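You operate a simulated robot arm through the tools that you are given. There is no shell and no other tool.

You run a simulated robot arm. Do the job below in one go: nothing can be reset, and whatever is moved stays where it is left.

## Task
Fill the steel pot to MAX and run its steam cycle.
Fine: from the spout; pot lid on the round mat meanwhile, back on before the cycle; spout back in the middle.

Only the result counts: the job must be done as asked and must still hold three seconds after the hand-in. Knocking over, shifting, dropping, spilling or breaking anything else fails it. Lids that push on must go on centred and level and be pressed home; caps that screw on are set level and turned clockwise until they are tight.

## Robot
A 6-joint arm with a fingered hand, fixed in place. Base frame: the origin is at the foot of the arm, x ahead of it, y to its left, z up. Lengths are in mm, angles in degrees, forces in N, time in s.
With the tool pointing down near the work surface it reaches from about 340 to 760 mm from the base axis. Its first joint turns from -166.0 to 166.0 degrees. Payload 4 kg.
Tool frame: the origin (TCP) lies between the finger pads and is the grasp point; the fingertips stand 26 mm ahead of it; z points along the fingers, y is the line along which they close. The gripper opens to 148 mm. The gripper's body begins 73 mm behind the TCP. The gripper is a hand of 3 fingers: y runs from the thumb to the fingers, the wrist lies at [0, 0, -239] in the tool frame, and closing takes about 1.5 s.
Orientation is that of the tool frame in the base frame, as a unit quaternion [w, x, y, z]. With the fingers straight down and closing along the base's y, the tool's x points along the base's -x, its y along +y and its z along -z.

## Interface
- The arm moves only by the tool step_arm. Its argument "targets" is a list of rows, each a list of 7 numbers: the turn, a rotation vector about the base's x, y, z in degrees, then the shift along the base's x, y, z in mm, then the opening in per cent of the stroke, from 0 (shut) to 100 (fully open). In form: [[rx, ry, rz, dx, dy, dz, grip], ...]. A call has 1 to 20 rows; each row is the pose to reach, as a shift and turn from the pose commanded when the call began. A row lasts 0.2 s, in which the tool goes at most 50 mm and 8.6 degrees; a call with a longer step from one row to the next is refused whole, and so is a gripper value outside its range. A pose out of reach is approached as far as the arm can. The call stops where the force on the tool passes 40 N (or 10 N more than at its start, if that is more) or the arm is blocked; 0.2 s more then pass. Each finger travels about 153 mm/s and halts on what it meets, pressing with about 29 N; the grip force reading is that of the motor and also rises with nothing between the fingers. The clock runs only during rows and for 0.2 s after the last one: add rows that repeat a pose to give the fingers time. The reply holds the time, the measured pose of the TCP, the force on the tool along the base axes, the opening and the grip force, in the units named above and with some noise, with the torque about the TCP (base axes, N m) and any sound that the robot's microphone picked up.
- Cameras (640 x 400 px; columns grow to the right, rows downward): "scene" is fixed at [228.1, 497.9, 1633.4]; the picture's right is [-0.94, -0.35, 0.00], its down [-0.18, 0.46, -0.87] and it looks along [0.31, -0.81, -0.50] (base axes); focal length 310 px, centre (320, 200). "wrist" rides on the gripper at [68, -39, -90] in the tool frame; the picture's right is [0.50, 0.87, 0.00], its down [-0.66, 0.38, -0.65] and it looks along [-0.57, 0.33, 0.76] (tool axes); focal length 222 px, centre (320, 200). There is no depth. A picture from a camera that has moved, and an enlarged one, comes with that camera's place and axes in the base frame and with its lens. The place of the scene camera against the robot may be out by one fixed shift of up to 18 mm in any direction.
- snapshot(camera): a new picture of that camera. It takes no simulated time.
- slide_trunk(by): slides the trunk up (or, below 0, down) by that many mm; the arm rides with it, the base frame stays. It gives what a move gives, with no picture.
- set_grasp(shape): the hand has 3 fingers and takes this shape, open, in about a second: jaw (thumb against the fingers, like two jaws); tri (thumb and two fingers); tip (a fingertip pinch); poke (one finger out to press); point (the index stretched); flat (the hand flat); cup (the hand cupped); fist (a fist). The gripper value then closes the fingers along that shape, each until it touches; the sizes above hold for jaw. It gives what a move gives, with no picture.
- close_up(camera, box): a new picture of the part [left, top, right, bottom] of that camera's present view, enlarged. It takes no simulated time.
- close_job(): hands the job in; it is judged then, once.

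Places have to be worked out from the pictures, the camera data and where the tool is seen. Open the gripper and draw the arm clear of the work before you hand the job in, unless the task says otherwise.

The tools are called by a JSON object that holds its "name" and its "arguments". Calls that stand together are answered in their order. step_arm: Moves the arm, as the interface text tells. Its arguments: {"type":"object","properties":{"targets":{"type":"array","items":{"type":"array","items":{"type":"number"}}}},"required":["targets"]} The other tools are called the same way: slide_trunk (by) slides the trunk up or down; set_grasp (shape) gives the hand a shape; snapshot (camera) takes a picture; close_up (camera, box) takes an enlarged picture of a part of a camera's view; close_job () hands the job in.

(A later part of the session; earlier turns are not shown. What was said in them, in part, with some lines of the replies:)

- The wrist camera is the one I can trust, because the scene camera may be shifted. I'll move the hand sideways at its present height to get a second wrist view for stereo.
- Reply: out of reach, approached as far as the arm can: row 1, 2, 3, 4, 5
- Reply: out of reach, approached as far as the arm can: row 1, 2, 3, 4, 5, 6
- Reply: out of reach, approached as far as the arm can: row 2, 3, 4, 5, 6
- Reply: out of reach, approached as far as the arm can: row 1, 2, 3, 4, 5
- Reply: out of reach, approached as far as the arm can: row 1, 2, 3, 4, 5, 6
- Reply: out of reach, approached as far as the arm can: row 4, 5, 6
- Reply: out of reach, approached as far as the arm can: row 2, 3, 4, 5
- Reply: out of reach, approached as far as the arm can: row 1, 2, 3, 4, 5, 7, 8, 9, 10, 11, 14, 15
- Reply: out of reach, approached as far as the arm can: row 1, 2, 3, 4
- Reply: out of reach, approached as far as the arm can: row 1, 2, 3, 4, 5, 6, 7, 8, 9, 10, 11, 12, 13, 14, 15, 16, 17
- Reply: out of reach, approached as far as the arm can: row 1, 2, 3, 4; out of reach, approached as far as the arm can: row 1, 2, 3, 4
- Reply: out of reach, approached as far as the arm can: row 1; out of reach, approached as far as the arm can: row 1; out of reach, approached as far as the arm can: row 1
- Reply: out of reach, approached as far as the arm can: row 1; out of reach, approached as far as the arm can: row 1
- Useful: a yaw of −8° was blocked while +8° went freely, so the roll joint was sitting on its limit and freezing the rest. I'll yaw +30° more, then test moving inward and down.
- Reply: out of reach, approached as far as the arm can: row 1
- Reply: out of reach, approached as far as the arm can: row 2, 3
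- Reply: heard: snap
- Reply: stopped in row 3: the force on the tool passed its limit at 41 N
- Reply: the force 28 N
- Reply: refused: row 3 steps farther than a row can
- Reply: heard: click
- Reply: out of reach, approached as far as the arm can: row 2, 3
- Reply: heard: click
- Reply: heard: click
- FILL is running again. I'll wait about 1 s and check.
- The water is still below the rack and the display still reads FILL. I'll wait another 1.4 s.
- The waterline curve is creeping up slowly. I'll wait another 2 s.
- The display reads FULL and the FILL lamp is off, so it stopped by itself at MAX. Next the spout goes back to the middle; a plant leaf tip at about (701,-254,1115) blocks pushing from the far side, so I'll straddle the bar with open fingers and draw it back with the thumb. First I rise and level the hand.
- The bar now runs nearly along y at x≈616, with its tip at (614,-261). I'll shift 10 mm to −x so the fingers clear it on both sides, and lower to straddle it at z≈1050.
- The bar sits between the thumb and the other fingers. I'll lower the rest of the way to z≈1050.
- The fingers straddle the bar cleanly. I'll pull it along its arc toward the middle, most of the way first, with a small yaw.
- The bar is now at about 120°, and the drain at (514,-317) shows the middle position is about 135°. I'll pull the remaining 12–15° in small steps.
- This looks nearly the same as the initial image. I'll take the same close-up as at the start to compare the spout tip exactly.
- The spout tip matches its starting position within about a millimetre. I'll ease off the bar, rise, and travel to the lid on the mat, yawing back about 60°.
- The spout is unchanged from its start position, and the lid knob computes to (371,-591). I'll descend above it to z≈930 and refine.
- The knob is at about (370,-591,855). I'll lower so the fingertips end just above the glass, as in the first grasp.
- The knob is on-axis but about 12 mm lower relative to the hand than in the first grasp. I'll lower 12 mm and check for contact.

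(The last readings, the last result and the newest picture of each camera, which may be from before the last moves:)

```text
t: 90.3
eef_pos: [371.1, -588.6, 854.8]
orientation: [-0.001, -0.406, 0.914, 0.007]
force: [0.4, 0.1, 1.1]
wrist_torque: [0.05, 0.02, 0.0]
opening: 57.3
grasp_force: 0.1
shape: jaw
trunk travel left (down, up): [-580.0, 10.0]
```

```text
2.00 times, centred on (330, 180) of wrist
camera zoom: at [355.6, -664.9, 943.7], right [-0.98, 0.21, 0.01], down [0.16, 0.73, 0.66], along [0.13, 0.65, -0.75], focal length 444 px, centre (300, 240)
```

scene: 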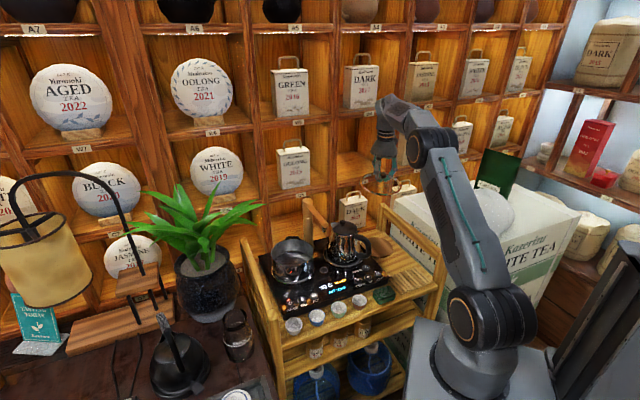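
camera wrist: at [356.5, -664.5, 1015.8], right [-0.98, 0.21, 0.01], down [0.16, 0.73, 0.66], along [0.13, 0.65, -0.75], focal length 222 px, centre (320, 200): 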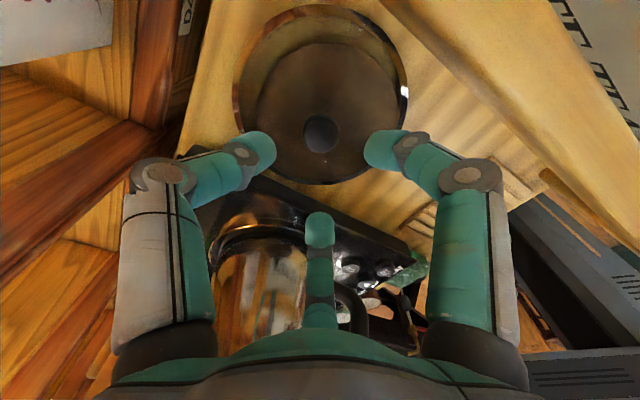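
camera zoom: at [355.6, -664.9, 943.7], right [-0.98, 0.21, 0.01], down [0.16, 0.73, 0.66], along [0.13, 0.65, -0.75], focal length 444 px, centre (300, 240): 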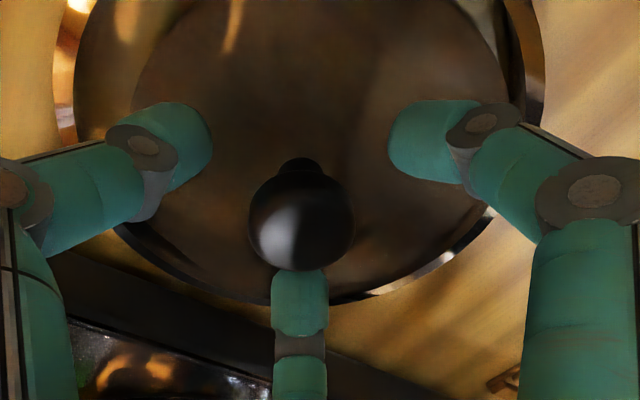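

The knob is centred. Closing the fingers.

{"name": "step_arm", "arguments": {"targets": [[0, 0, 0, 0, 0, 0, 25], [0, 0, 0, 0, 0, 0, 15], [0, 0, 0, 0, 0, 0, 8], [0, 0, 0, 0, 0, 0, 5], [0, 0, 0, 0, 0, 0, 5]]}}

{"name": "step_arm", "arguments": {"targets": [[0, 0, 0, 0, 0, 5, 5], [0, 0, 0, 0, 0, 15, 5], [0, 0, 0, 0, 0, 30, 5], [0, 0, 0, 0, 0, 50, 5], [0, 0, 0, 0, 0, 50, 5]]}}

{"name": "close_up", "arguments": {"camera": "wrist", "box": [170, 0, 460, 240]}}

{"name": "close_up", "arguments": {"camera": "scene", "box": [340, 190, 430, 280]}}

```text
t: 91.5
eef_pos: [371.4, -589.5, 854.2]
orientation: [-0.002, -0.405, 0.914, 0.007]
force: [-0.3, 0.0, 0.8]
wrist_torque: [0.15, 0.12, 0.0]
opening: 13.4
grasp_force: 29.1
shape: tri
trunk travel left (down, up): [-580.0, 10.0]
```

```text
t: 92.7
eef_pos: [370.0, -588.7, 905.4]
orientation: [-0.001, -0.406, 0.914, 0.007]
force: [-1.4, 0.1, -1.4]
wrist_torque: [0.01, 0.01, -0.04]
opening: 13.3
grasp_force: 29.1
shape: tri
trunk travel left (down, up): [-580.0, 10.0]
```

```text
1.67 times, centred on (315, 120) of wrist
camera zoom: at [354.8, -664.8, 994.1], right [-0.98, 0.21, 0.01], down [0.16, 0.73, 0.66], along [0.13, 0.65, -0.75], focal length 370 px, centre (328, 333)
```

zoom: 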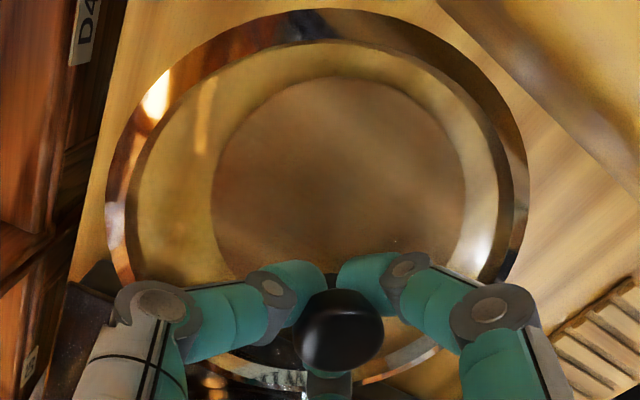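

```text
4.44 times, centred on (385, 235) of scene
camera zoom: at [228.1, 497.9, 1633.4], right [-0.94, -0.35, 0.0], down [-0.18, 0.46, -0.87], along [0.31, -0.81, -0.5], focal length 1377 px, centre (31, 44)
```

zoom: 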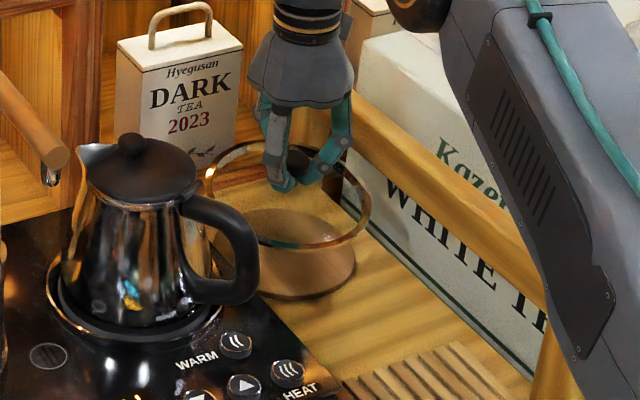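

The lid is up with the same slight tilt as before. I'll apply the ~6° compensation that levelled it earlier, raise to carrying height, and check.

{"name": "step_arm", "arguments": {"targets": [[1.8, 2.5, 0, 0, 0, 30, 5], [3.6, 5, 0, 0, 0, 65, 5], [3.6, 5, 0, 0, 0, 100, 5], [3.6, 5, 0, 0, 0, 140, 5], [3.6, 5, 0, 0, 0, 180, 5], [3.6, 5, 0, 0, 0, 220, 5], [3.6, 5, 0, 0, 0, 252, 5], [3.6, 5, 0, 0, 0, 252, 5]]}}

{"name": "close_up", "arguments": {"camera": "scene", "box": [350, 130, 430, 210]}}

{"name": "snapshot", "arguments": {"camera": "wrist"}}

```text
t: 94.5
eef_pos: [374.4, -564.6, 1138.0]
orientation: [-0.028, -0.403, 0.913, 0.053]
force: [0.2, 0.0, -1.6]
wrist_torque: [0.03, 0.03, 0.03]
opening: 13.4
grasp_force: 29.7
shape: tri
out of reach, approached as far as the arm can: row 5, 6, 7, 8
trunk travel left (down, up): [-580.0, 10.0]
```

```text
5.00 times, centred on (390, 170) of scene
camera zoom: at [228.1, 497.9, 1633.4], right [-0.94, -0.35, 0.0], down [-0.18, 0.46, -0.87], along [0.31, -0.81, -0.5], focal length 1550 px, centre (-30, 350)
```

zoom: 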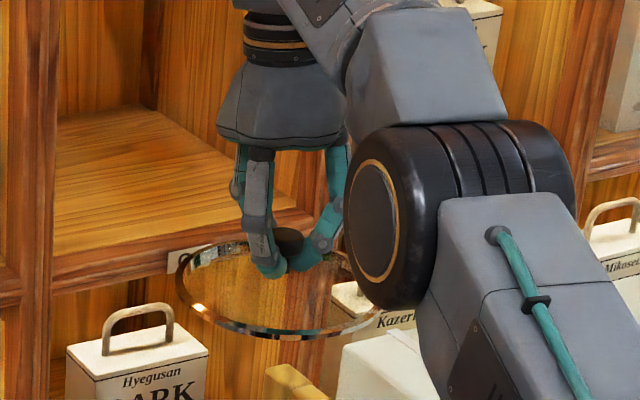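

```text
taken
camera wrist: at [365.7, -644.6, 1223.8], right [-0.97, 0.21, 0.11], down [0.22, 0.69, 0.69], along [0.07, 0.69, -0.72], focal length 222 px, centre (320, 200)
```

wrist: 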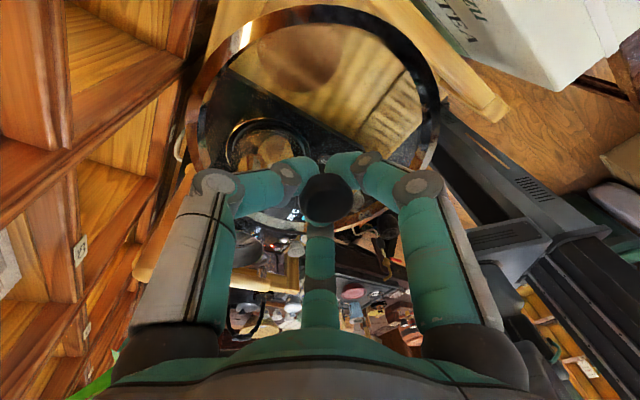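

Holding the tilt here pushes the wrist to its reach limit. I'll undo the tilt for the carry, as in the first trip, and re-apply it once lower over the pot.

{"name": "step_arm", "arguments": {"targets": [[-1.8, -2.5, 0, 0, 0, 0, 5], [-3.6, -5, 0, 0, 0, 5, 5], [-3.6, -5, 0, 0, 0, 10, 5], [-3.6, -5, 0, 0, 0, 10, 5]]}}

```text
t: 95.5
eef_pos: [373.9, -562.0, 1150.6]
orientation: [-0.001, -0.406, 0.914, 0.007]
force: [0.1, -0.7, -0.5]
wrist_torque: [-0.04, -0.02, -0.02]
opening: 13.3
grasp_force: 28.7
shape: tri
trunk travel left (down, up): [-580.0, 10.0]
```

Level and within reach again. Carrying the lid over the spout back to the pot, with +30° yaw.

{"name": "step_arm", "arguments": {"targets": [[0, 0, 2.5, 20, 24, 0, 5], [0, 0, 5, 41, 48, 0, 5], [0, 0, 7.5, 62, 72, 0, 5], [0, 0, 10, 82, 96, 0, 5], [0, 0, 12.5, 103, 120, 0, 5], [0, 0, 15, 123, 143, 0, 5], [0, 0, 17.5, 144, 167, 0, 5], [0, 0, 20, 164, 191, 0, 5], [0, 0, 22.5, 185, 215, 0, 5], [0, 0, 25, 205, 239, 0, 5], [0, 0, 27.5, 226, 263, 0, 5], [0, 0, 30, 246.6, 287, 0, 5], [0, 0, 30, 246.6, 287, 0, 5]]}}

{"name": "step_arm", "arguments": {"targets": [[0, 0, 0, 0, 0, -30, 5], [0, 0, 0, 0, 0, -60, 5], [0, 0, 0, 0, 0, -85, 5], [0, 0, 0, 0, 0, -105, 5], [0, 0, 0, 0, 0, -105, 5]]}}

{"name": "snapshot", "arguments": {"camera": "wrist"}}

{"name": "close_up", "arguments": {"camera": "scene", "box": [250, 180, 350, 280]}}

```text
t: 98.3
eef_pos: [621.2, -274.6, 1149.6]
orientation: [-0.002, -0.628, 0.778, 0.006]
force: [-0.2, 0.3, -1.2]
wrist_torque: [-0.01, 0.02, -0.02]
opening: 13.5
grasp_force: 29.2
shape: tri
trunk travel left (down, up): [-580.0, 10.0]
```

```text
t: 99.5
eef_pos: [618.3, -275.1, 1045.8]
orientation: [-0.003, -0.628, 0.778, 0.006]
force: [0.8, -0.3, -1.1]
wrist_torque: [-0.03, 0.0, 0.0]
opening: 13.3
grasp_force: 28.9
shape: tri
trunk travel left (down, up): [-580.0, 10.0]
```

```text
taken
camera wrist: at [644.4, -348.2, 1135.2], right [-0.95, -0.31, 0.01], down [-0.22, 0.72, 0.66], along [-0.21, 0.63, -0.75], focal length 222 px, centre (320, 200)
```

wrist: 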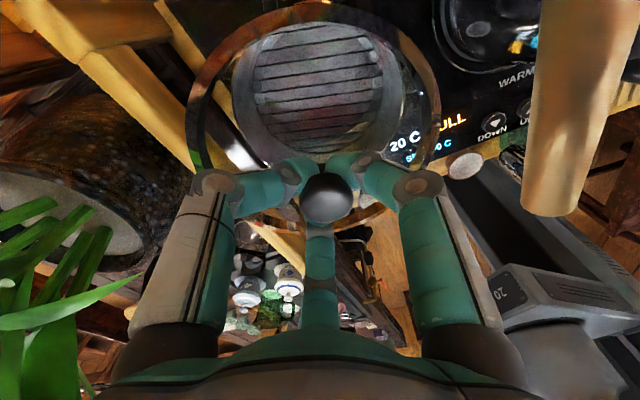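

```text
4.00 times, centred on (300, 230) of scene
camera zoom: at [228.1, 497.9, 1633.4], right [-0.94, -0.35, 0.0], down [-0.18, 0.46, -0.87], along [0.31, -0.81, -0.5], focal length 1240 px, centre (400, 80)
```

zoom: 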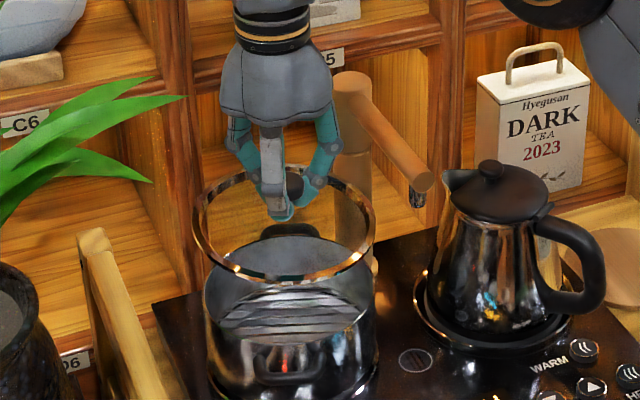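

The lid is over the pot at z≈1046. I'll apply the levelling tilt (rotated with the hand, so about the y axis), nudge to centre, and check.

{"name": "step_arm", "arguments": {"targets": [[0.3, 3, 0, 1, 0, -10, 5], [0.6, 6, 0, 2, 0, -20, 5], [0.6, 6, 0, 2, 0, -20, 5]]}}

{"name": "close_up", "arguments": {"camera": "wrist", "box": [170, 0, 460, 240]}}

{"name": "close_up", "arguments": {"camera": "scene", "box": [260, 200, 340, 280]}}

```text
t: 100.3
eef_pos: [621.5, -274.4, 1025.4]
orientation: [-0.041, -0.626, 0.777, 0.043]
force: [-0.1, 0.4, -1.9]
wrist_torque: [-0.02, -0.01, 0.0]
opening: 13.3
grasp_force: 29.0
shape: tri
trunk travel left (down, up): [-580.0, 10.0]
```

```text
1.67 times, centred on (315, 120) of wrist
camera zoom: at [656.1, -348.3, 1110.8], right [-0.95, -0.31, 0.11], down [-0.15, 0.71, 0.69], along [-0.29, 0.64, -0.72], focal length 370 px, centre (328, 333)
```

zoom: 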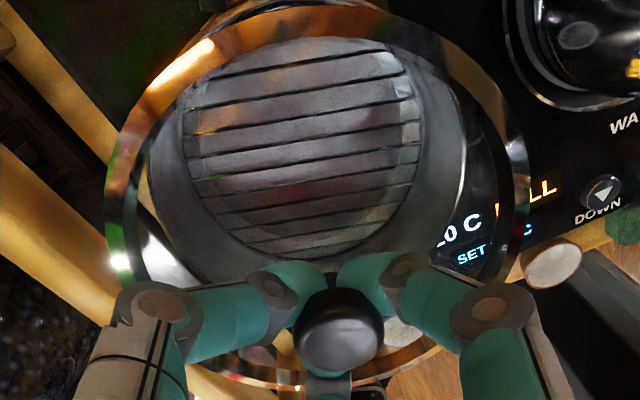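

```text
5.00 times, centred on (300, 240) of scene
camera zoom: at [228.1, 497.9, 1633.4], right [-0.94, -0.35, 0.0], down [-0.18, 0.46, -0.87], along [0.31, -0.81, -0.5], focal length 1550 px, centre (420, 0)
```

zoom: 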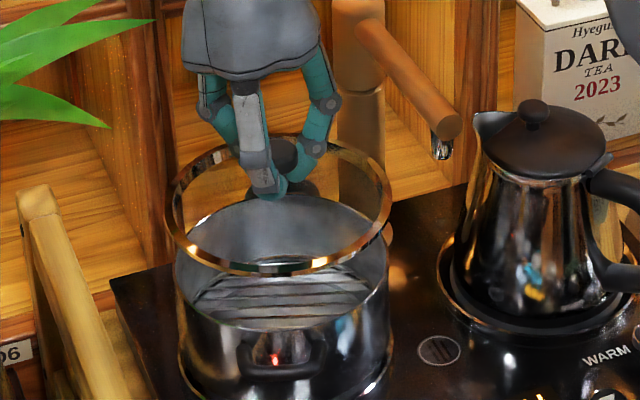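

The ring now looks level (it matches the slope of the pot rim) and lines up over the pot. Since the tilt shifts the stem about 2.5 mm to −x of the TCP, I'll add a small +x correction while lowering to z≈992.

{"name": "step_arm", "arguments": {"targets": [[0, 0, 0, 1, 0, -12, 5], [0, 0, 0, 1, 0, -24, 5], [0, 0, 0, 1, 0, -33, 5], [0, 0, 0, 1, 0, -33, 5]]}}

{"name": "step_arm", "arguments": {"targets": [[0, 0, 0, 0, 0, 0, 5]]}}

{"name": "close_up", "arguments": {"camera": "scene", "box": [270, 215, 330, 275]}}

{"name": "close_up", "arguments": {"camera": "wrist", "box": [170, 0, 460, 240]}}

```text
t: 101.3
eef_pos: [624.4, -276.0, 991.2]
orientation: [-0.041, -0.626, 0.777, 0.043]
force: [0.0, 0.0, -1.5]
wrist_torque: [0.0, 0.02, 0.02]
opening: 13.0
grasp_force: 28.9
shape: tri
trunk travel left (down, up): [-580.0, 10.0]
```

```text
t: 101.7
eef_pos: [623.4, -275.5, 992.4]
orientation: [-0.04, -0.627, 0.777, 0.044]
force: [-0.4, 0.0, -1.2]
wrist_torque: [-0.02, 0.04, 0.01]
opening: 13.0
grasp_force: 28.8
shape: tri
trunk travel left (down, up): [-580.0, 10.0]
```

```text
6.67 times, centred on (300, 245) of scene
camera zoom: at [228.1, 497.9, 1633.4], right [-0.94, -0.35, 0.0], down [-0.18, 0.46, -0.87], along [0.31, -0.81, -0.5], focal length 2066 px, centre (453, -100)
```

zoom: 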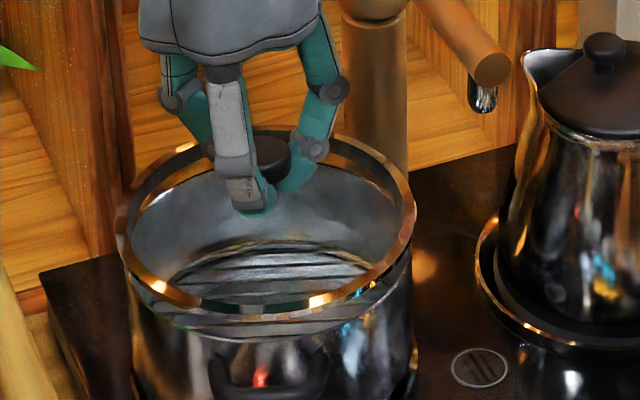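

```text
1.67 times, centred on (315, 120) of wrist
camera zoom: at [657.6, -349.4, 1077.2], right [-0.95, -0.31, 0.11], down [-0.15, 0.71, 0.69], along [-0.29, 0.64, -0.72], focal length 370 px, centre (328, 333)
```

zoom: 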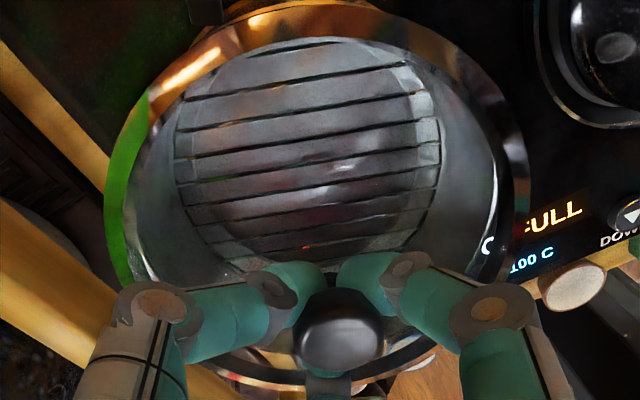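

Alignment is within about 1 mm. I'll creep down in small steps watching the force.

{"name": "step_arm", "arguments": {"targets": [[0, 0, 0, -0.8, 0, -4, 5], [0, 0, 0, -0.8, 0, -8, 5], [0, 0, 0, -0.8, 0, -8, 5]]}}

{"name": "step_arm", "arguments": {"targets": [[0, 0, 0, 0, 0, -3, 5], [0, 0, 0, 0, 0, -5, 5], [0, 0, 0, 0, 0, -5, 5]]}}

{"name": "close_up", "arguments": {"camera": "scene", "box": [270, 215, 330, 275]}}

```text
t: 102.5
eef_pos: [622.8, -274.6, 983.7]
orientation: [-0.041, -0.627, 0.777, 0.044]
force: [0.5, 1.0, -0.9]
wrist_torque: [-0.02, 0.0, 0.05]
opening: 13.3
grasp_force: 28.9
shape: tri
trunk travel left (down, up): [-580.0, 10.0]
```

```text
t: 103.3
eef_pos: [622.2, -274.9, 979.4]
orientation: [-0.04, -0.627, 0.777, 0.045]
force: [0.2, -0.1, -0.7]
wrist_torque: [-0.01, 0.02, 0.05]
opening: 13.0
grasp_force: 28.8
shape: tri
trunk travel left (down, up): [-580.0, 10.0]
```

```text
6.67 times, centred on (300, 245) of scene
camera zoom: at [228.1, 497.9, 1633.4], right [-0.94, -0.35, 0.0], down [-0.18, 0.46, -0.87], along [0.31, -0.81, -0.5], focal length 2066 px, centre (453, -100)
```

zoom: 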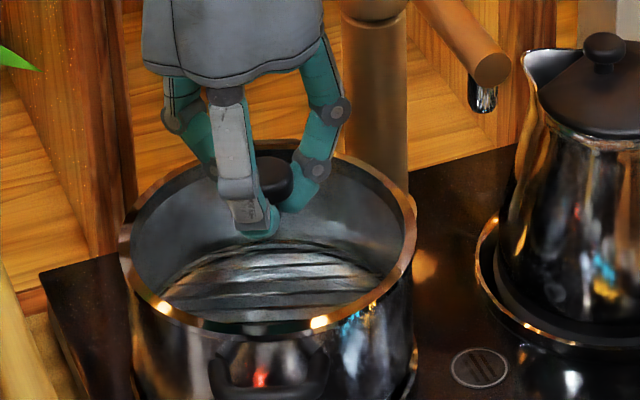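

{"name": "step_arm", "arguments": {"targets": [[0, 0, 0, 0, 0, -2, 5], [0, 0, 0, 0, 0, -4, 5], [0, 0, 0, 0, 0, -4, 5]]}}

{"name": "step_arm", "arguments": {"targets": [[0, 0, 0, 0, 0, -2, 5], [0, 0, 0, 0, 0, -3, 5], [0, 0, 0, 0, 0, -3, 5]]}}

{"name": "close_up", "arguments": {"camera": "scene", "box": [270, 215, 330, 275]}}

```text
t: 104.1
eef_pos: [622.0, -274.7, 975.6]
orientation: [-0.04, -0.626, 0.777, 0.045]
force: [0.7, -0.9, -2.0]
wrist_torque: [-0.04, 0.0, -0.02]
opening: 13.5
grasp_force: 28.8
shape: tri
trunk travel left (down, up): [-580.0, 10.0]
```

```text
t: 104.9
eef_pos: [622.9, -275.7, 973.7]
orientation: [-0.041, -0.627, 0.777, 0.043]
force: [2.0, 0.1, 4.0]
wrist_torque: [0.04, -0.01, 0.01]
opening: 13.4
grasp_force: 29.2
shape: tri
trunk travel left (down, up): [-580.0, 10.0]
```

```text
6.67 times, centred on (300, 245) of scene
camera zoom: at [228.1, 497.9, 1633.4], right [-0.94, -0.35, 0.0], down [-0.18, 0.46, -0.87], along [0.31, -0.81, -0.5], focal length 2066 px, centre (453, -100)
```

zoom: 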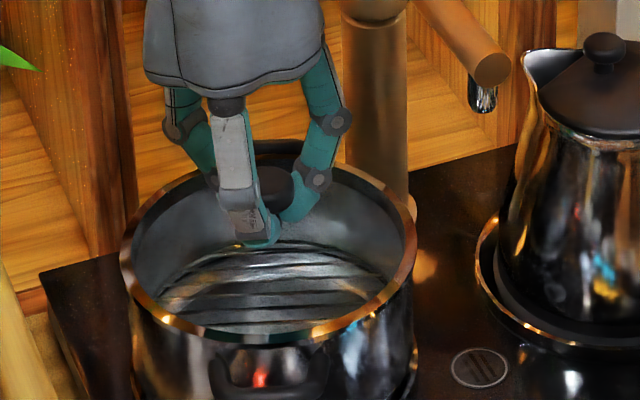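

Contact at z≈973 with almost no torque, so the lid meets the rim level. I'll press on gently in the same grasp to seat it.

{"name": "step_arm", "arguments": {"targets": [[0, 0, 0, 0, 0, -1.5, 5], [0, 0, 0, 0, 0, -3, 5], [0, 0, 0, 0, 0, -3, 5]]}}

{"name": "step_arm", "arguments": {"targets": [[0, 0, 0, 0, 0, -1.5, 5], [0, 0, 0, 0, 0, -3, 5], [0, 0, 0, 0, 0, -3, 5]]}}

{"name": "close_up", "arguments": {"camera": "scene", "box": [270, 215, 330, 275]}}

```text
t: 105.7
eef_pos: [622.3, -274.1, 972.2]
orientation: [-0.038, -0.628, 0.777, 0.042]
force: [6.8, -3.5, 28.1]
wrist_torque: [-0.06, -0.11, -0.04]
opening: 14.1
grasp_force: 28.6
shape: tri
trunk travel left (down, up): [-580.0, 10.0]
```

```text
t: 106.2
eef_pos: [621.6, -274.1, 972.9]
orientation: [-0.039, -0.627, 0.777, 0.04]
force: [-2.5, 1.5, 14.6]
wrist_torque: [0.04, 0.16, 0.03]
opening: 14.3
grasp_force: 29.3
shape: tri
trunk travel left (down, up): [-580.0, 10.0]
stopped in row 2: the force on the tool passed its limit at 42 N (the readings are from after the stop); the commanded pose is now the measured one
```

```text
6.67 times, centred on (300, 245) of scene
camera zoom: at [228.1, 497.9, 1633.4], right [-0.94, -0.35, 0.0], down [-0.18, 0.46, -0.87], along [0.31, -0.81, -0.5], focal length 2066 px, centre (453, -100)
```

zoom: 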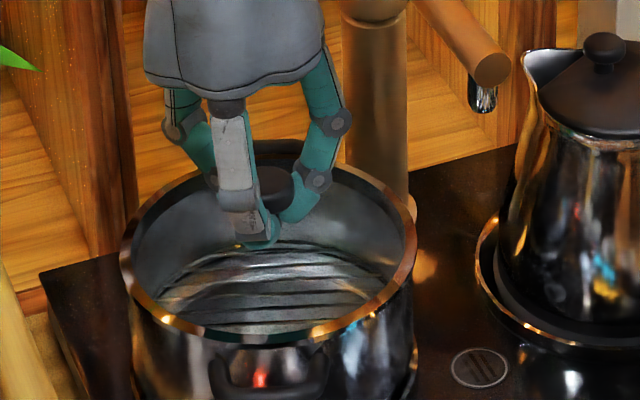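

The lid rests firmly on the rim at z≈973. I'll release it, back out along the tool axis, and level the hand above the knob.

{"name": "step_arm", "arguments": {"targets": [[0, 0, 0, 0, 0, 1, 12], [0, 0, 0, 0, 0, 1, 25], [0, 0, 0, 0, 0, 1, 40], [0, 0, 0, 0, 0, 1, 45], [0, 0, 0, 0, 0, 1, 45]]}}

{"name": "step_arm", "arguments": {"targets": [[0, 0, 0, 1, 0, 10, 45], [0, 0, 0, 4, 0, 35, 45], [-0.6, -5, 0, 4, 0, 65, 45], [-0.6, -5, 0, 0, 0, 85, 45], [-0.6, -5, 0, 0, 0, 85, 45]]}}

{"name": "close_up", "arguments": {"camera": "scene", "box": [255, 225, 345, 315]}}

{"name": "close_up", "arguments": {"camera": "wrist", "box": [170, 0, 460, 240]}}

```text
t: 107.4
eef_pos: [621.7, -276.4, 974.1]
orientation: [-0.039, -0.627, 0.777, 0.04]
force: [-2.9, -3.2, 19.8]
wrist_torque: [-0.14, -0.41, -0.09]
opening: 58.8
grasp_force: 0.1
shape: jaw
trunk travel left (down, up): [-580.0, 10.0]
heard: snap
```

```text
t: 108.6
eef_pos: [624.6, -274.4, 1056.8]
orientation: [-0.009, -0.628, 0.778, 0.01]
force: [0.3, 0.0, -0.2]
wrist_torque: [0.02, -0.01, -0.03]
opening: 63.6
grasp_force: 0.0
shape: jaw
trunk travel left (down, up): [-580.0, 10.0]
```

```text
4.44 times, centred on (300, 270) of scene
camera zoom: at [228.1, 497.9, 1633.4], right [-0.94, -0.35, 0.0], down [-0.18, 0.46, -0.87], along [0.31, -0.81, -0.5], focal length 1377 px, centre (409, -111)
```

zoom: 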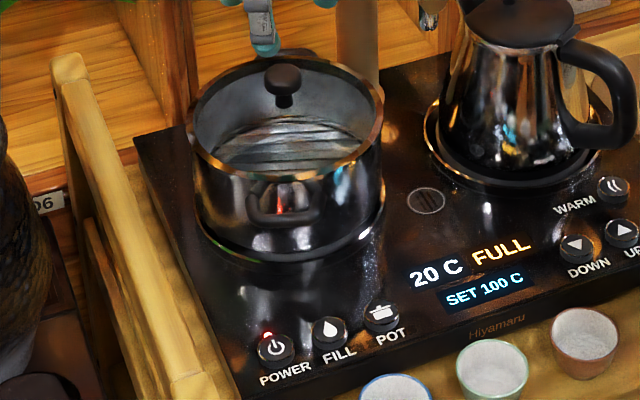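

```text
1.67 times, centred on (315, 120) of wrist
camera zoom: at [649.6, -347.3, 1145.9], right [-0.95, -0.31, 0.02], down [-0.21, 0.72, 0.66], along [-0.22, 0.63, -0.75], focal length 370 px, centre (328, 333)
```

zoom: 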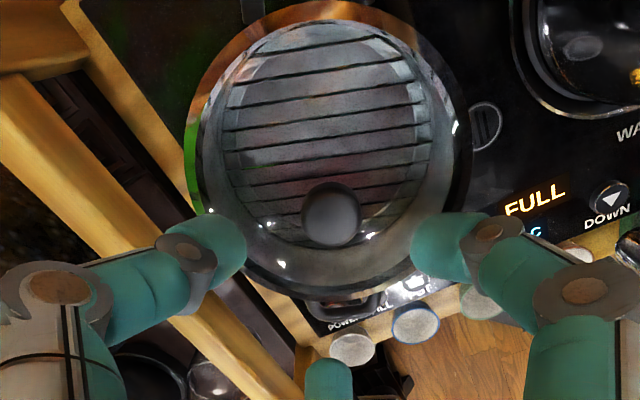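

A snap was heard on release, and the lid looks identical to its starting position. To be sure it's home I'll press on the knob with closed fingertips.

{"name": "step_arm", "arguments": {"targets": [[-0.1, -1, 0, -4, -0.6, 0, 0], [-0.1, -1, 0, -4, -0.6, -10, 0], [-0.1, -1, 0, -4, -0.6, -25, 0], [-0.1, -1, 0, -4, -0.6, -38, 0], [-0.1, -1, 0, -4, -0.6, -38, 0]]}}

{"name": "step_arm", "arguments": {"targets": [[0, 0, 0, 0, 0, -3, 0], [0, 0, 0, 0, 0, -6, 0], [0, 0, 0, 0, 0, -9, 0], [0, 0, 0, 0, 0, -11, 0], [0, 0, 0, 0, 0, -13, 0], [0, 0, 0, 0, 0, -15, 0]]}}

```text
t: 109.8
eef_pos: [619.5, -274.9, 1019.1]
orientation: [-0.003, -0.628, 0.778, 0.004]
force: [0.4, -0.1, -0.1]
wrist_torque: [-0.01, -0.02, 0.01]
opening: 0.1
grasp_force: 29.5
shape: jaw
trunk travel left (down, up): [-580.0, 10.0]
```

```text
t: 111.2
eef_pos: [617.3, -274.6, 1007.3]
orientation: [-0.002, -0.628, 0.779, 0.001]
force: [-1.2, 0.3, 21.8]
wrist_torque: [-0.01, 0.04, 0.04]
opening: 0.0
grasp_force: 29.4
shape: jaw
trunk travel left (down, up): [-580.0, 10.0]
```

It's pressing with 22 N on the knob top with no torque. A little more, then back off.

{"name": "step_arm", "arguments": {"targets": [[0, 0, 0, 1, 0, -1, 0], [0, 0, 0, 1, 0, -2, 0], [0, 0, 0, 1, 0, -2, 0]]}}

{"name": "step_arm", "arguments": {"targets": [[0, 0, 0, 0, 0, 20, 0], [0, 0, 0, 0, 0, 60, 0], [0, 0, 5, -20, 30, 100, 0], [0, 0, 10, -45, 60, 120, 0], [0, 0, 15, -70, 85, 120, 0], [0, 0, 20, -95, 95, 120, 0], [0, 0, 25, -112, 90, 120, 0], [0, 0, 25, -112, 90, 120, 0]]}}

{"name": "snapshot", "arguments": {"camera": "wrist"}}

{"name": "close_up", "arguments": {"camera": "scene", "box": [255, 225, 345, 315]}}

```text
t: 111.8
eef_pos: [619.5, -275.3, 1007.5]
orientation: [-0.001, -0.629, 0.778, 0.0]
force: [-3.5, 1.7, 17.7]
wrist_torque: [0.01, 0.12, 0.03]
opening: 0.0
grasp_force: 28.8
shape: jaw
trunk travel left (down, up): [-580.0, 10.0]
stopped in row 2: the force on the tool passed its limit at 42 N (the readings are from after the stop); the commanded pose is now the measured one
```

```text
refused: row 3 steps farther than a row can; nothing moved
```

```text
taken
camera wrist: at [643.9, -348.2, 1097.0], right [-0.95, -0.31, 0.0], down [-0.23, 0.72, 0.65], along [-0.2, 0.62, -0.76], focal length 222 px, centre (320, 200)
```

wrist: 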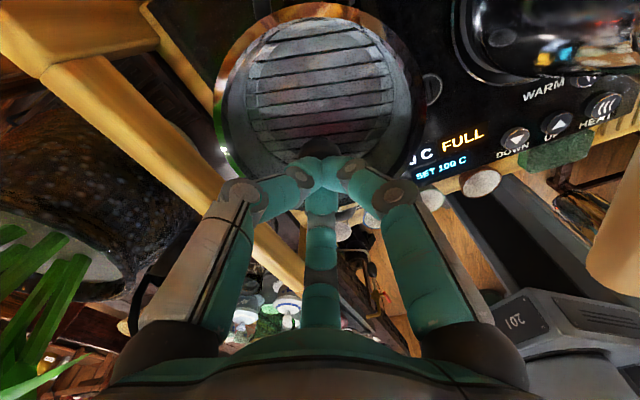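

```text
4.44 times, centred on (300, 270) of scene
camera zoom: at [228.1, 497.9, 1633.4], right [-0.94, -0.35, 0.0], down [-0.18, 0.46, -0.87], along [0.31, -0.81, -0.5], focal length 1377 px, centre (409, -111)
```

zoom: 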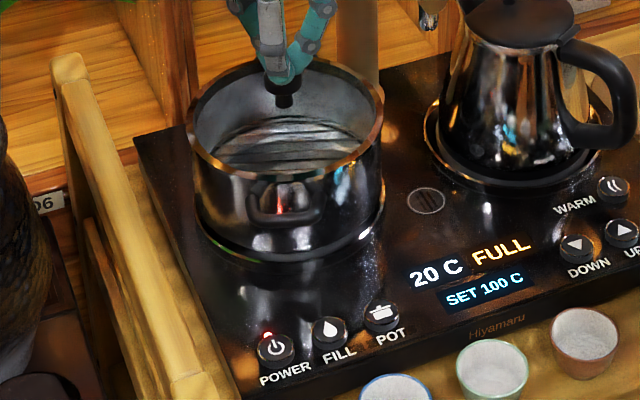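

Firmly seated at 42 N. Next is the POT button at about (505,-188): I'll rise, move across at height, and yaw +27°, with smaller steps this time.

{"name": "step_arm", "arguments": {"targets": [[0, 0, 0, 0, 0, 25, 0], [0, 0, 0, 0, 0, 65, 0], [0, 0, 3, -5, 10, 100, 0], [0, 0, 8, -25, 35, 112, 0], [0, 0, 14, -50, 58, 112, 0], [0, 0, 20, -80, 75, 112, 0], [0, 0, 25, -105, 85, 95, 0], [0, 0, 27, -114, 87, 55, 0], [0, 0, 27, -114, 87, 10, 0], [0, 0, 27, -114, 87, -30, 0], [0, 0, 27, -114, 87, -30, 0]]}}

{"name": "snapshot", "arguments": {"camera": "wrist"}}

{"name": "close_up", "arguments": {"camera": "scene", "box": [255, 225, 345, 315]}}

```text
t: 114.2
eef_pos: [507.4, -189.7, 973.0]
orientation: [0.002, 0.793, -0.61, 0.0]
force: [0.6, 0.1, 0.2]
wrist_torque: [-0.02, 0.0, 0.03]
opening: 0.0
grasp_force: 28.7
shape: jaw
trunk travel left (down, up): [-580.0, 10.0]
```

```text
taken
camera wrist: at [562.8, -242.9, 1063.4], right [-0.71, -0.7, 0.0], down [-0.53, 0.54, 0.66], along [-0.46, 0.46, -0.76], focal length 222 px, centre (320, 200)
```

wrist: 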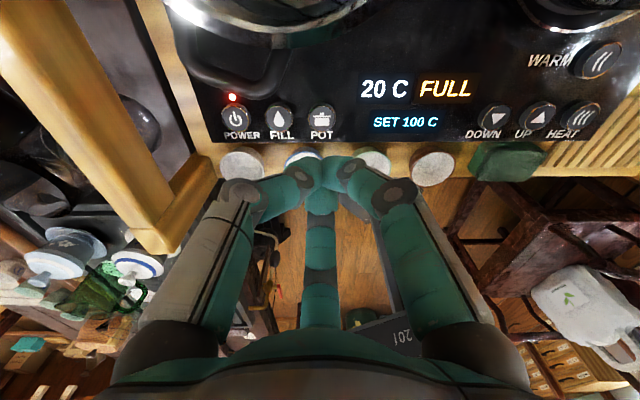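

```text
4.44 times, centred on (300, 270) of scene
camera zoom: at [228.1, 497.9, 1633.4], right [-0.94, -0.35, 0.0], down [-0.18, 0.46, -0.87], along [0.31, -0.81, -0.5], focal length 1377 px, centre (409, -111)
```

zoom: 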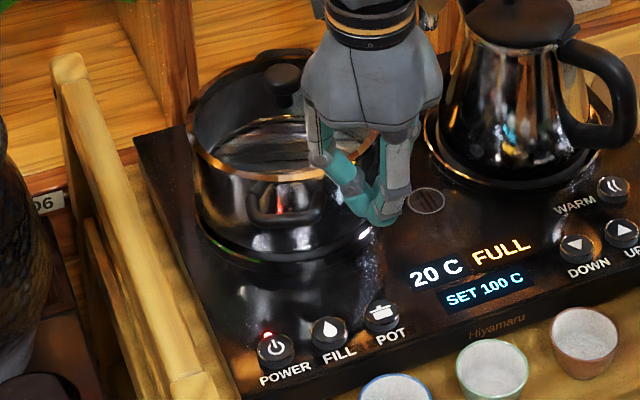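

POT measures at (506.5,-188), almost directly below. I'll tilt 12° as before, lower, and press.

{"name": "step_arm", "arguments": {"targets": [[-4.3, -4.3, 0, 0, 0.5, -20, 0], [-8.5, -8.5, 0, 0, 1, -50, 0], [-8.5, -8.5, 0, 0, 1, -75, 0], [-8.5, -8.5, 0, 0, 1, -92, 0], [-8.5, -8.5, 0, 0, 1, -97, 0], [-8.5, -8.5, 0, 0, 1, -97, 0]]}}

{"name": "snapshot", "arguments": {"camera": "wrist"}}

```text
t: 115.5
eef_pos: [507.7, -190.3, 876.2]
orientation: [0.013, 0.789, -0.606, 0.099]
force: [0.1, 0.1, -0.7]
wrist_torque: [-0.01, 0.0, -0.06]
opening: 0.2
grasp_force: 28.9
shape: jaw
trunk travel left (down, up): [-580.0, 10.0]
```

```text
taken
camera wrist: at [548.0, -229.0, 981.6], right [-0.71, -0.71, 0.0], down [-0.62, 0.62, 0.49], along [-0.34, 0.35, -0.87], focal length 222 px, centre (320, 200)
```

wrist: 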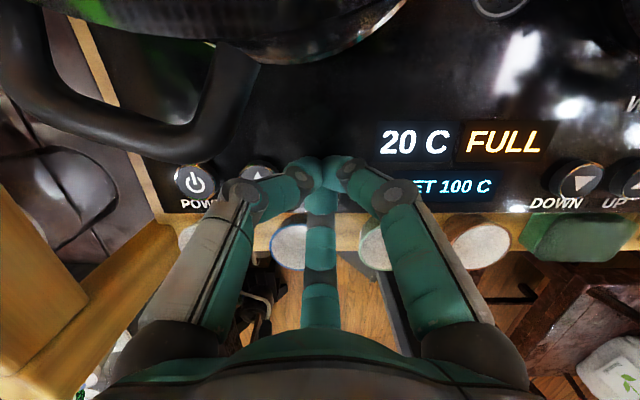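

No click yet, so I'll press a little further in small steps.

{"name": "step_arm", "arguments": {"targets": [[0, 0, 0, 0, 1, -2, 0], [0, 0, 0, 0, 1, -4, 0]]}}

{"name": "snapshot", "arguments": {"camera": "wrist"}}

```text
t: 116.2
eef_pos: [507.9, -188.4, 875.7]
orientation: [0.012, 0.789, -0.606, 0.099]
force: [-1.2, -1.3, 4.6]
wrist_torque: [-0.05, 0.02, 0.02]
opening: 0.1
grasp_force: 28.7
shape: jaw
trunk travel left (down, up): [-580.0, 10.0]
heard: click
```

```text
taken
camera wrist: at [548.8, -228.1, 978.4], right [-0.71, -0.71, 0.0], down [-0.61, 0.62, 0.49], along [-0.35, 0.35, -0.87], focal length 222 px, centre (320, 200)
```

wrist: 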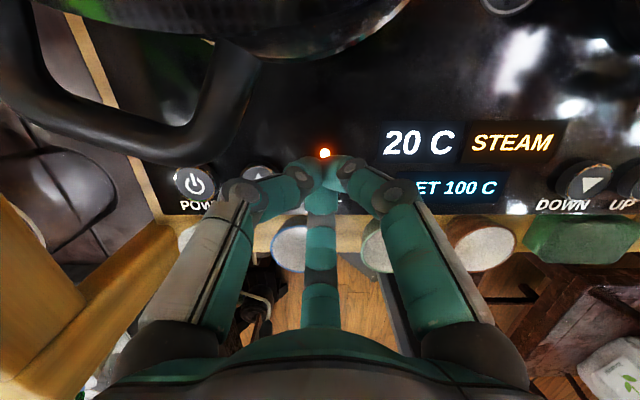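

The display shows STEAM with the POT lamp lit, so the cycle is running. I'll lift off, level, move clear of the board, and open the gripper.

{"name": "step_arm", "arguments": {"targets": [[0, 0, 0, 0, 0, 30, 0], [0, 0, 0, 0, 0, 75, 0], [4.3, 4.3, 0, 0, 0, 120, 0], [8.5, 8.5, 0, 0, 0, 165, 20], [8.5, 8.5, 0, -15, 10, 205, 40], [8.5, 8.5, 0, -40, 30, 230, 60], [8.5, 8.5, 0, -60, 50, 245, 80], [8.5, 8.5, 0, -75, 60, 255, 100], [8.5, 8.5, 0, -75, 60, 255, 100]]}}

{"name": "snapshot", "arguments": {"camera": "wrist"}}

{"name": "snapshot", "arguments": {"camera": "scene"}}

```text
t: 118.2
eef_pos: [431.1, -126.7, 1128.4]
orientation: [0.002, 0.792, -0.61, -0.002]
force: [0.2, 0.0, -0.4]
wrist_torque: [0.03, -0.01, 0.01]
opening: 141.9
grasp_force: 0.0
shape: jaw
trunk travel left (down, up): [-580.0, 10.0]
```

```text
taken
camera wrist: at [486.8, -180.8, 1218.4], right [-0.71, -0.7, 0.0], down [-0.53, 0.54, 0.66], along [-0.46, 0.46, -0.76], focal length 222 px, centre (320, 200)
```

wrist: 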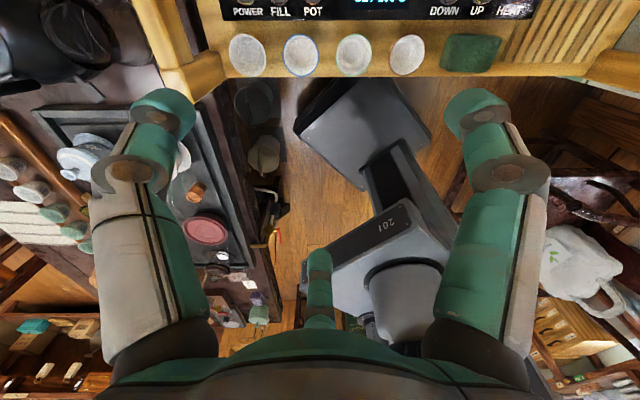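

```text
taken
```

scene: 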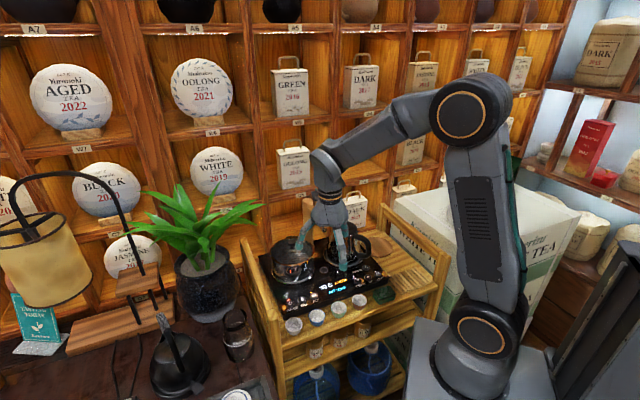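

The hand is clear and open. I'll wait a few seconds and read the display from the scene camera to follow the cycle.

{"name": "step_arm", "arguments": {"targets": [[0, 0, 0, 0, 0, 0, 100], [0, 0, 0, 0, 0, 0, 100], [0, 0, 0, 0, 0, 0, 100], [0, 0, 0, 0, 0, 0, 100], [0, 0, 0, 0, 0, 0, 100], [0, 0, 0, 0, 0, 0, 100], [0, 0, 0, 0, 0, 0, 100], [0, 0, 0, 0, 0, 0, 100], [0, 0, 0, 0, 0, 0, 100], [0, 0, 0, 0, 0, 0, 100], [0, 0, 0, 0, 0, 0, 100], [0, 0, 0, 0, 0, 0, 100], [0, 0, 0, 0, 0, 0, 100], [0, 0, 0, 0, 0, 0, 100], [0, 0, 0, 0, 0, 0, 100]]}}

{"name": "close_up", "arguments": {"camera": "scene", "box": [250, 190, 400, 310]}}

```text
t: 121.3
eef_pos: [431.9, -128.0, 1128.4]
orientation: [0.001, 0.793, -0.61, -0.001]
force: [0.1, -0.1, 1.3]
wrist_torque: [0.0, 0.02, 0.02]
opening: 141.8
grasp_force: 0.1
shape: jaw
trunk travel left (down, up): [-580.0, 10.0]
```

```text
3.33 times, centred on (325, 250) of scene
camera zoom: at [228.1, 497.9, 1633.4], right [-0.94, -0.35, 0.0], down [-0.18, 0.46, -0.87], along [0.31, -0.81, -0.5], focal length 1033 px, centre (303, 33)
```

zoom: 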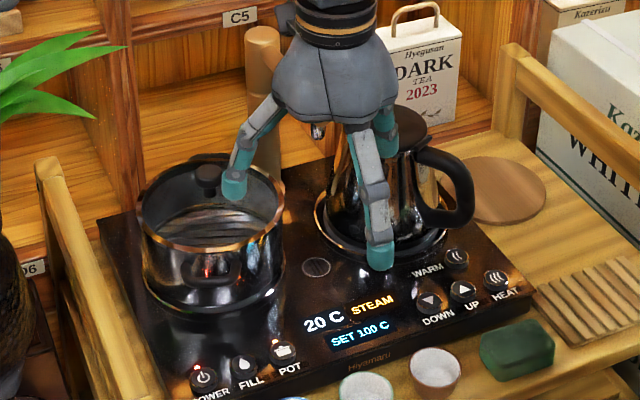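

STEAM is still running after 5 s. I'll keep waiting and watch for the end of the cycle.

{"name": "step_arm", "arguments": {"targets": [[0, 0, 0, 0, 0, 0, 100], [0, 0, 0, 0, 0, 0, 100], [0, 0, 0, 0, 0, 0, 100], [0, 0, 0, 0, 0, 0, 100], [0, 0, 0, 0, 0, 0, 100], [0, 0, 0, 0, 0, 0, 100], [0, 0, 0, 0, 0, 0, 100], [0, 0, 0, 0, 0, 0, 100], [0, 0, 0, 0, 0, 0, 100], [0, 0, 0, 0, 0, 0, 100], [0, 0, 0, 0, 0, 0, 100], [0, 0, 0, 0, 0, 0, 100], [0, 0, 0, 0, 0, 0, 100], [0, 0, 0, 0, 0, 0, 100], [0, 0, 0, 0, 0, 0, 100], [0, 0, 0, 0, 0, 0, 100], [0, 0, 0, 0, 0, 0, 100], [0, 0, 0, 0, 0, 0, 100], [0, 0, 0, 0, 0, 0, 100], [0, 0, 0, 0, 0, 0, 100]]}}

{"name": "close_up", "arguments": {"camera": "scene", "box": [250, 190, 400, 310]}}

```text
t: 125.5
eef_pos: [432.0, -128.9, 1128.8]
orientation: [0.001, 0.792, -0.61, -0.001]
force: [1.5, 1.0, 0.5]
wrist_torque: [-0.03, -0.04, 0.01]
opening: 141.9
grasp_force: 0.1
shape: jaw
trunk travel left (down, up): [-580.0, 10.0]
```

```text
3.33 times, centred on (325, 250) of scene
camera zoom: at [228.1, 497.9, 1633.4], right [-0.94, -0.35, 0.0], down [-0.18, 0.46, -0.87], along [0.31, -0.81, -0.5], focal length 1033 px, centre (303, 33)
```

zoom: 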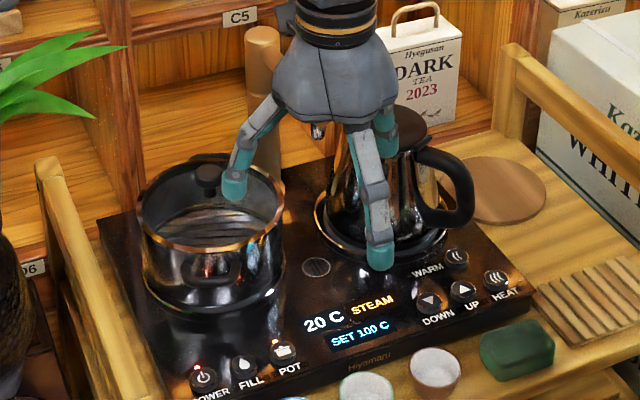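

Still STEAM. I'll wait through several more periods.

{"name": "step_arm", "arguments": {"targets": [[0, 0, 0, 0, 0, 0, 100], [0, 0, 0, 0, 0, 0, 100], [0, 0, 0, 0, 0, 0, 100], [0, 0, 0, 0, 0, 0, 100], [0, 0, 0, 0, 0, 0, 100], [0, 0, 0, 0, 0, 0, 100], [0, 0, 0, 0, 0, 0, 100], [0, 0, 0, 0, 0, 0, 100], [0, 0, 0, 0, 0, 0, 100], [0, 0, 0, 0, 0, 0, 100], [0, 0, 0, 0, 0, 0, 100], [0, 0, 0, 0, 0, 0, 100], [0, 0, 0, 0, 0, 0, 100], [0, 0, 0, 0, 0, 0, 100], [0, 0, 0, 0, 0, 0, 100], [0, 0, 0, 0, 0, 0, 100], [0, 0, 0, 0, 0, 0, 100], [0, 0, 0, 0, 0, 0, 100], [0, 0, 0, 0, 0, 0, 100], [0, 0, 0, 0, 0, 0, 100]]}}

{"name": "step_arm", "arguments": {"targets": [[0, 0, 0, 0, 0, 0, 100], [0, 0, 0, 0, 0, 0, 100], [0, 0, 0, 0, 0, 0, 100], [0, 0, 0, 0, 0, 0, 100], [0, 0, 0, 0, 0, 0, 100], [0, 0, 0, 0, 0, 0, 100], [0, 0, 0, 0, 0, 0, 100], [0, 0, 0, 0, 0, 0, 100], [0, 0, 0, 0, 0, 0, 100], [0, 0, 0, 0, 0, 0, 100], [0, 0, 0, 0, 0, 0, 100], [0, 0, 0, 0, 0, 0, 100], [0, 0, 0, 0, 0, 0, 100], [0, 0, 0, 0, 0, 0, 100], [0, 0, 0, 0, 0, 0, 100], [0, 0, 0, 0, 0, 0, 100], [0, 0, 0, 0, 0, 0, 100], [0, 0, 0, 0, 0, 0, 100], [0, 0, 0, 0, 0, 0, 100], [0, 0, 0, 0, 0, 0, 100]]}}

{"name": "close_up", "arguments": {"camera": "scene", "box": [250, 190, 400, 310]}}

```text
t: 129.8
eef_pos: [432.7, -127.8, 1128.1]
orientation: [0.001, 0.792, -0.61, -0.002]
force: [-0.8, 0.1, -0.4]
wrist_torque: [0.01, 0.02, -0.03]
opening: 142.0
grasp_force: 0.1
shape: jaw
trunk travel left (down, up): [-580.0, 10.0]
```

```text
t: 133.9
eef_pos: [432.1, -127.6, 1129.5]
orientation: [0.001, 0.792, -0.61, -0.001]
force: [-0.2, 0.8, -0.2]
wrist_torque: [0.02, 0.0, -0.03]
opening: 141.9
grasp_force: 0.0
shape: jaw
trunk travel left (down, up): [-580.0, 10.0]
```

```text
3.33 times, centred on (325, 250) of scene
camera zoom: at [228.1, 497.9, 1633.4], right [-0.94, -0.35, 0.0], down [-0.18, 0.46, -0.87], along [0.31, -0.81, -0.5], focal length 1033 px, centre (303, 33)
```

zoom: 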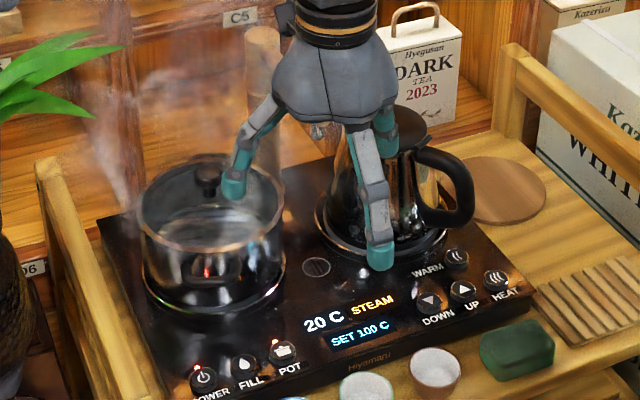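

Steam is now rising from the pot and the cycle is still on. I'll keep waiting for it to finish.

{"name": "step_arm", "arguments": {"targets": [[0, 0, 0, 0, 0, 0, 100], [0, 0, 0, 0, 0, 0, 100], [0, 0, 0, 0, 0, 0, 100], [0, 0, 0, 0, 0, 0, 100], [0, 0, 0, 0, 0, 0, 100], [0, 0, 0, 0, 0, 0, 100], [0, 0, 0, 0, 0, 0, 100], [0, 0, 0, 0, 0, 0, 100], [0, 0, 0, 0, 0, 0, 100], [0, 0, 0, 0, 0, 0, 100], [0, 0, 0, 0, 0, 0, 100], [0, 0, 0, 0, 0, 0, 100], [0, 0, 0, 0, 0, 0, 100], [0, 0, 0, 0, 0, 0, 100], [0, 0, 0, 0, 0, 0, 100], [0, 0, 0, 0, 0, 0, 100], [0, 0, 0, 0, 0, 0, 100], [0, 0, 0, 0, 0, 0, 100], [0, 0, 0, 0, 0, 0, 100], [0, 0, 0, 0, 0, 0, 100]]}}

{"name": "step_arm", "arguments": {"targets": [[0, 0, 0, 0, 0, 0, 100], [0, 0, 0, 0, 0, 0, 100], [0, 0, 0, 0, 0, 0, 100], [0, 0, 0, 0, 0, 0, 100], [0, 0, 0, 0, 0, 0, 100], [0, 0, 0, 0, 0, 0, 100], [0, 0, 0, 0, 0, 0, 100], [0, 0, 0, 0, 0, 0, 100], [0, 0, 0, 0, 0, 0, 100], [0, 0, 0, 0, 0, 0, 100], [0, 0, 0, 0, 0, 0, 100], [0, 0, 0, 0, 0, 0, 100], [0, 0, 0, 0, 0, 0, 100], [0, 0, 0, 0, 0, 0, 100], [0, 0, 0, 0, 0, 0, 100], [0, 0, 0, 0, 0, 0, 100], [0, 0, 0, 0, 0, 0, 100], [0, 0, 0, 0, 0, 0, 100], [0, 0, 0, 0, 0, 0, 100], [0, 0, 0, 0, 0, 0, 100]]}}

{"name": "close_up", "arguments": {"camera": "scene", "box": [250, 190, 400, 310]}}

```text
t: 138.2
eef_pos: [431.8, -128.7, 1127.9]
orientation: [0.001, 0.792, -0.61, -0.001]
force: [-0.3, -0.9, 0.5]
wrist_torque: [0.02, 0.02, 0.01]
opening: 141.8
grasp_force: 0.1
shape: jaw
trunk travel left (down, up): [-580.0, 10.0]
```

```text
t: 142.3
eef_pos: [432.2, -128.0, 1129.0]
orientation: [0.002, 0.792, -0.61, 0.0]
force: [-0.6, 0.0, -0.9]
wrist_torque: [-0.01, -0.01, 0.04]
opening: 142.1
grasp_force: 0.2
shape: jaw
trunk travel left (down, up): [-580.0, 10.0]
```

```text
3.33 times, centred on (325, 250) of scene
camera zoom: at [228.1, 497.9, 1633.4], right [-0.94, -0.35, 0.0], down [-0.18, 0.46, -0.87], along [0.31, -0.81, -0.5], focal length 1033 px, centre (303, 33)
```

zoom: 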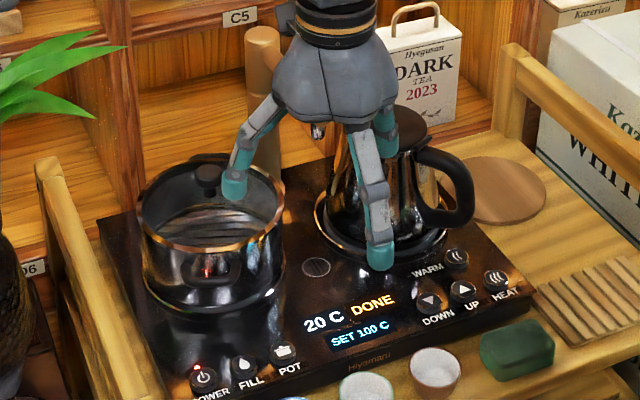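

The display reads DONE. I'll move the hand farther off to get an unobstructed final check of the spout, lid and mat.

{"name": "step_arm", "arguments": {"targets": [[0, 0, 0, 10, 30, 15, 100], [0, 0, 0, 20, 65, 30, 100], [0, 0, 0, 30, 100, 40, 100], [0, 0, 0, 40, 140, 40, 100], [0, 0, 0, 40, 140, 40, 100]]}}

{"name": "snapshot", "arguments": {"camera": "scene"}}

{"name": "close_up", "arguments": {"camera": "scene", "box": [240, 190, 460, 330]}}

{"name": "snapshot", "arguments": {"camera": "wrist"}}

```text
t: 143.6
eef_pos: [472.4, 15.8, 1170.7]
orientation: [0.002, 0.792, -0.61, -0.001]
force: [1.0, -0.3, 0.4]
wrist_torque: [0.0, -0.03, -0.01]
opening: 141.8
grasp_force: 0.1
shape: jaw
trunk travel left (down, up): [-580.0, 10.0]
```

```text
taken
```

scene: 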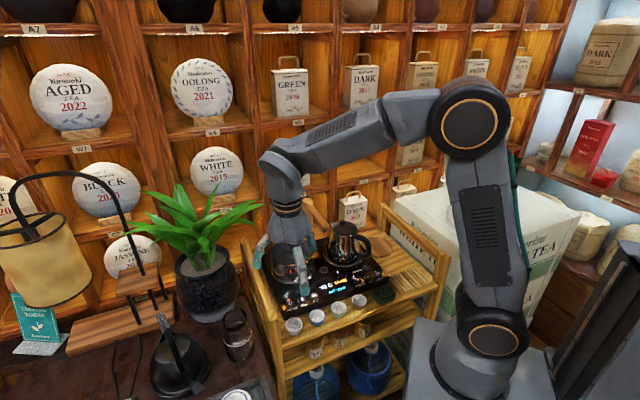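

```text
2.86 times, centred on (350, 260) of scene
camera zoom: at [228.1, 497.9, 1633.4], right [-0.94, -0.35, 0.0], down [-0.18, 0.46, -0.87], along [0.31, -0.81, -0.5], focal length 885 px, centre (234, 29)
```

zoom: 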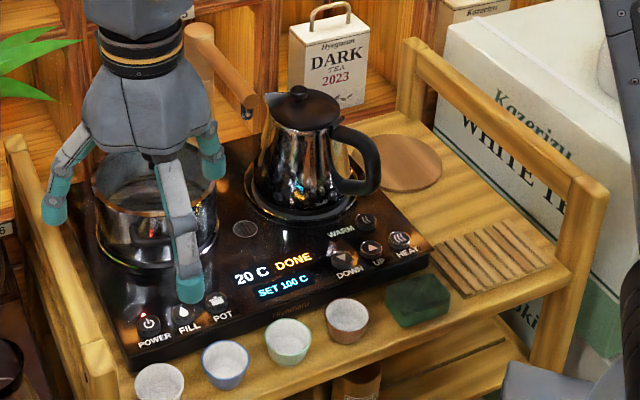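

```text
taken
camera wrist: at [528.3, -37.0, 1259.7], right [-0.71, -0.7, 0.0], down [-0.53, 0.54, 0.66], along [-0.46, 0.46, -0.76], focal length 222 px, centre (320, 200)
```

wrist: 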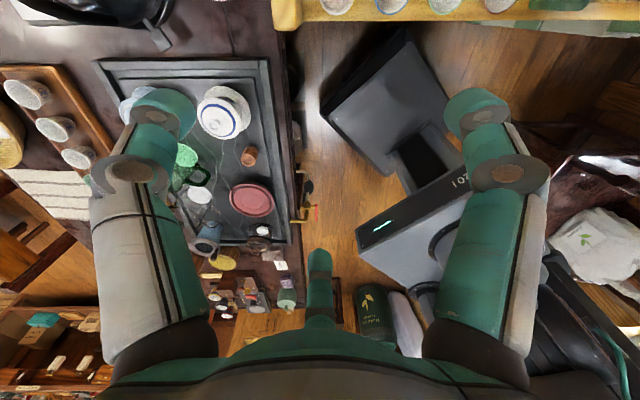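

The display shows DONE, the spout is back in its starting middle position, the lid is seated on the pot, and the mat and everything else are unmoved. The gripper is open and clear of the work, so I'm handing the job in.

{"name": "close_job", "arguments": {}}

```text
The job is handed in.
```

The steel pot is filled to MAX, its steam cycle has run to the end, and the job is handed in. I don't have the judge's result.

- **Fill:** I filled it from the spout. The fill shut itself off and the display read FULL. I found no MAX line inside the pot, so FULL is my evidence for the level. I paused the fill once, about 3 s in, to look for a line.
- **Lid:** It sat on the round mat during the fill and went back on before the cycle. It snapped into place, and I then pressed it down until the force limit stopped the arm at 42 N.
- **Steam cycle:** I started it with the POT button. Steam came off the pot and the display ended on DONE.
- **Spout:** It is back in the middle, within about a millimetre of where it started in the camera view.

In the last pictures nothing else on the cart looked moved or spilled. The gripper is open and the arm is clear of the work.
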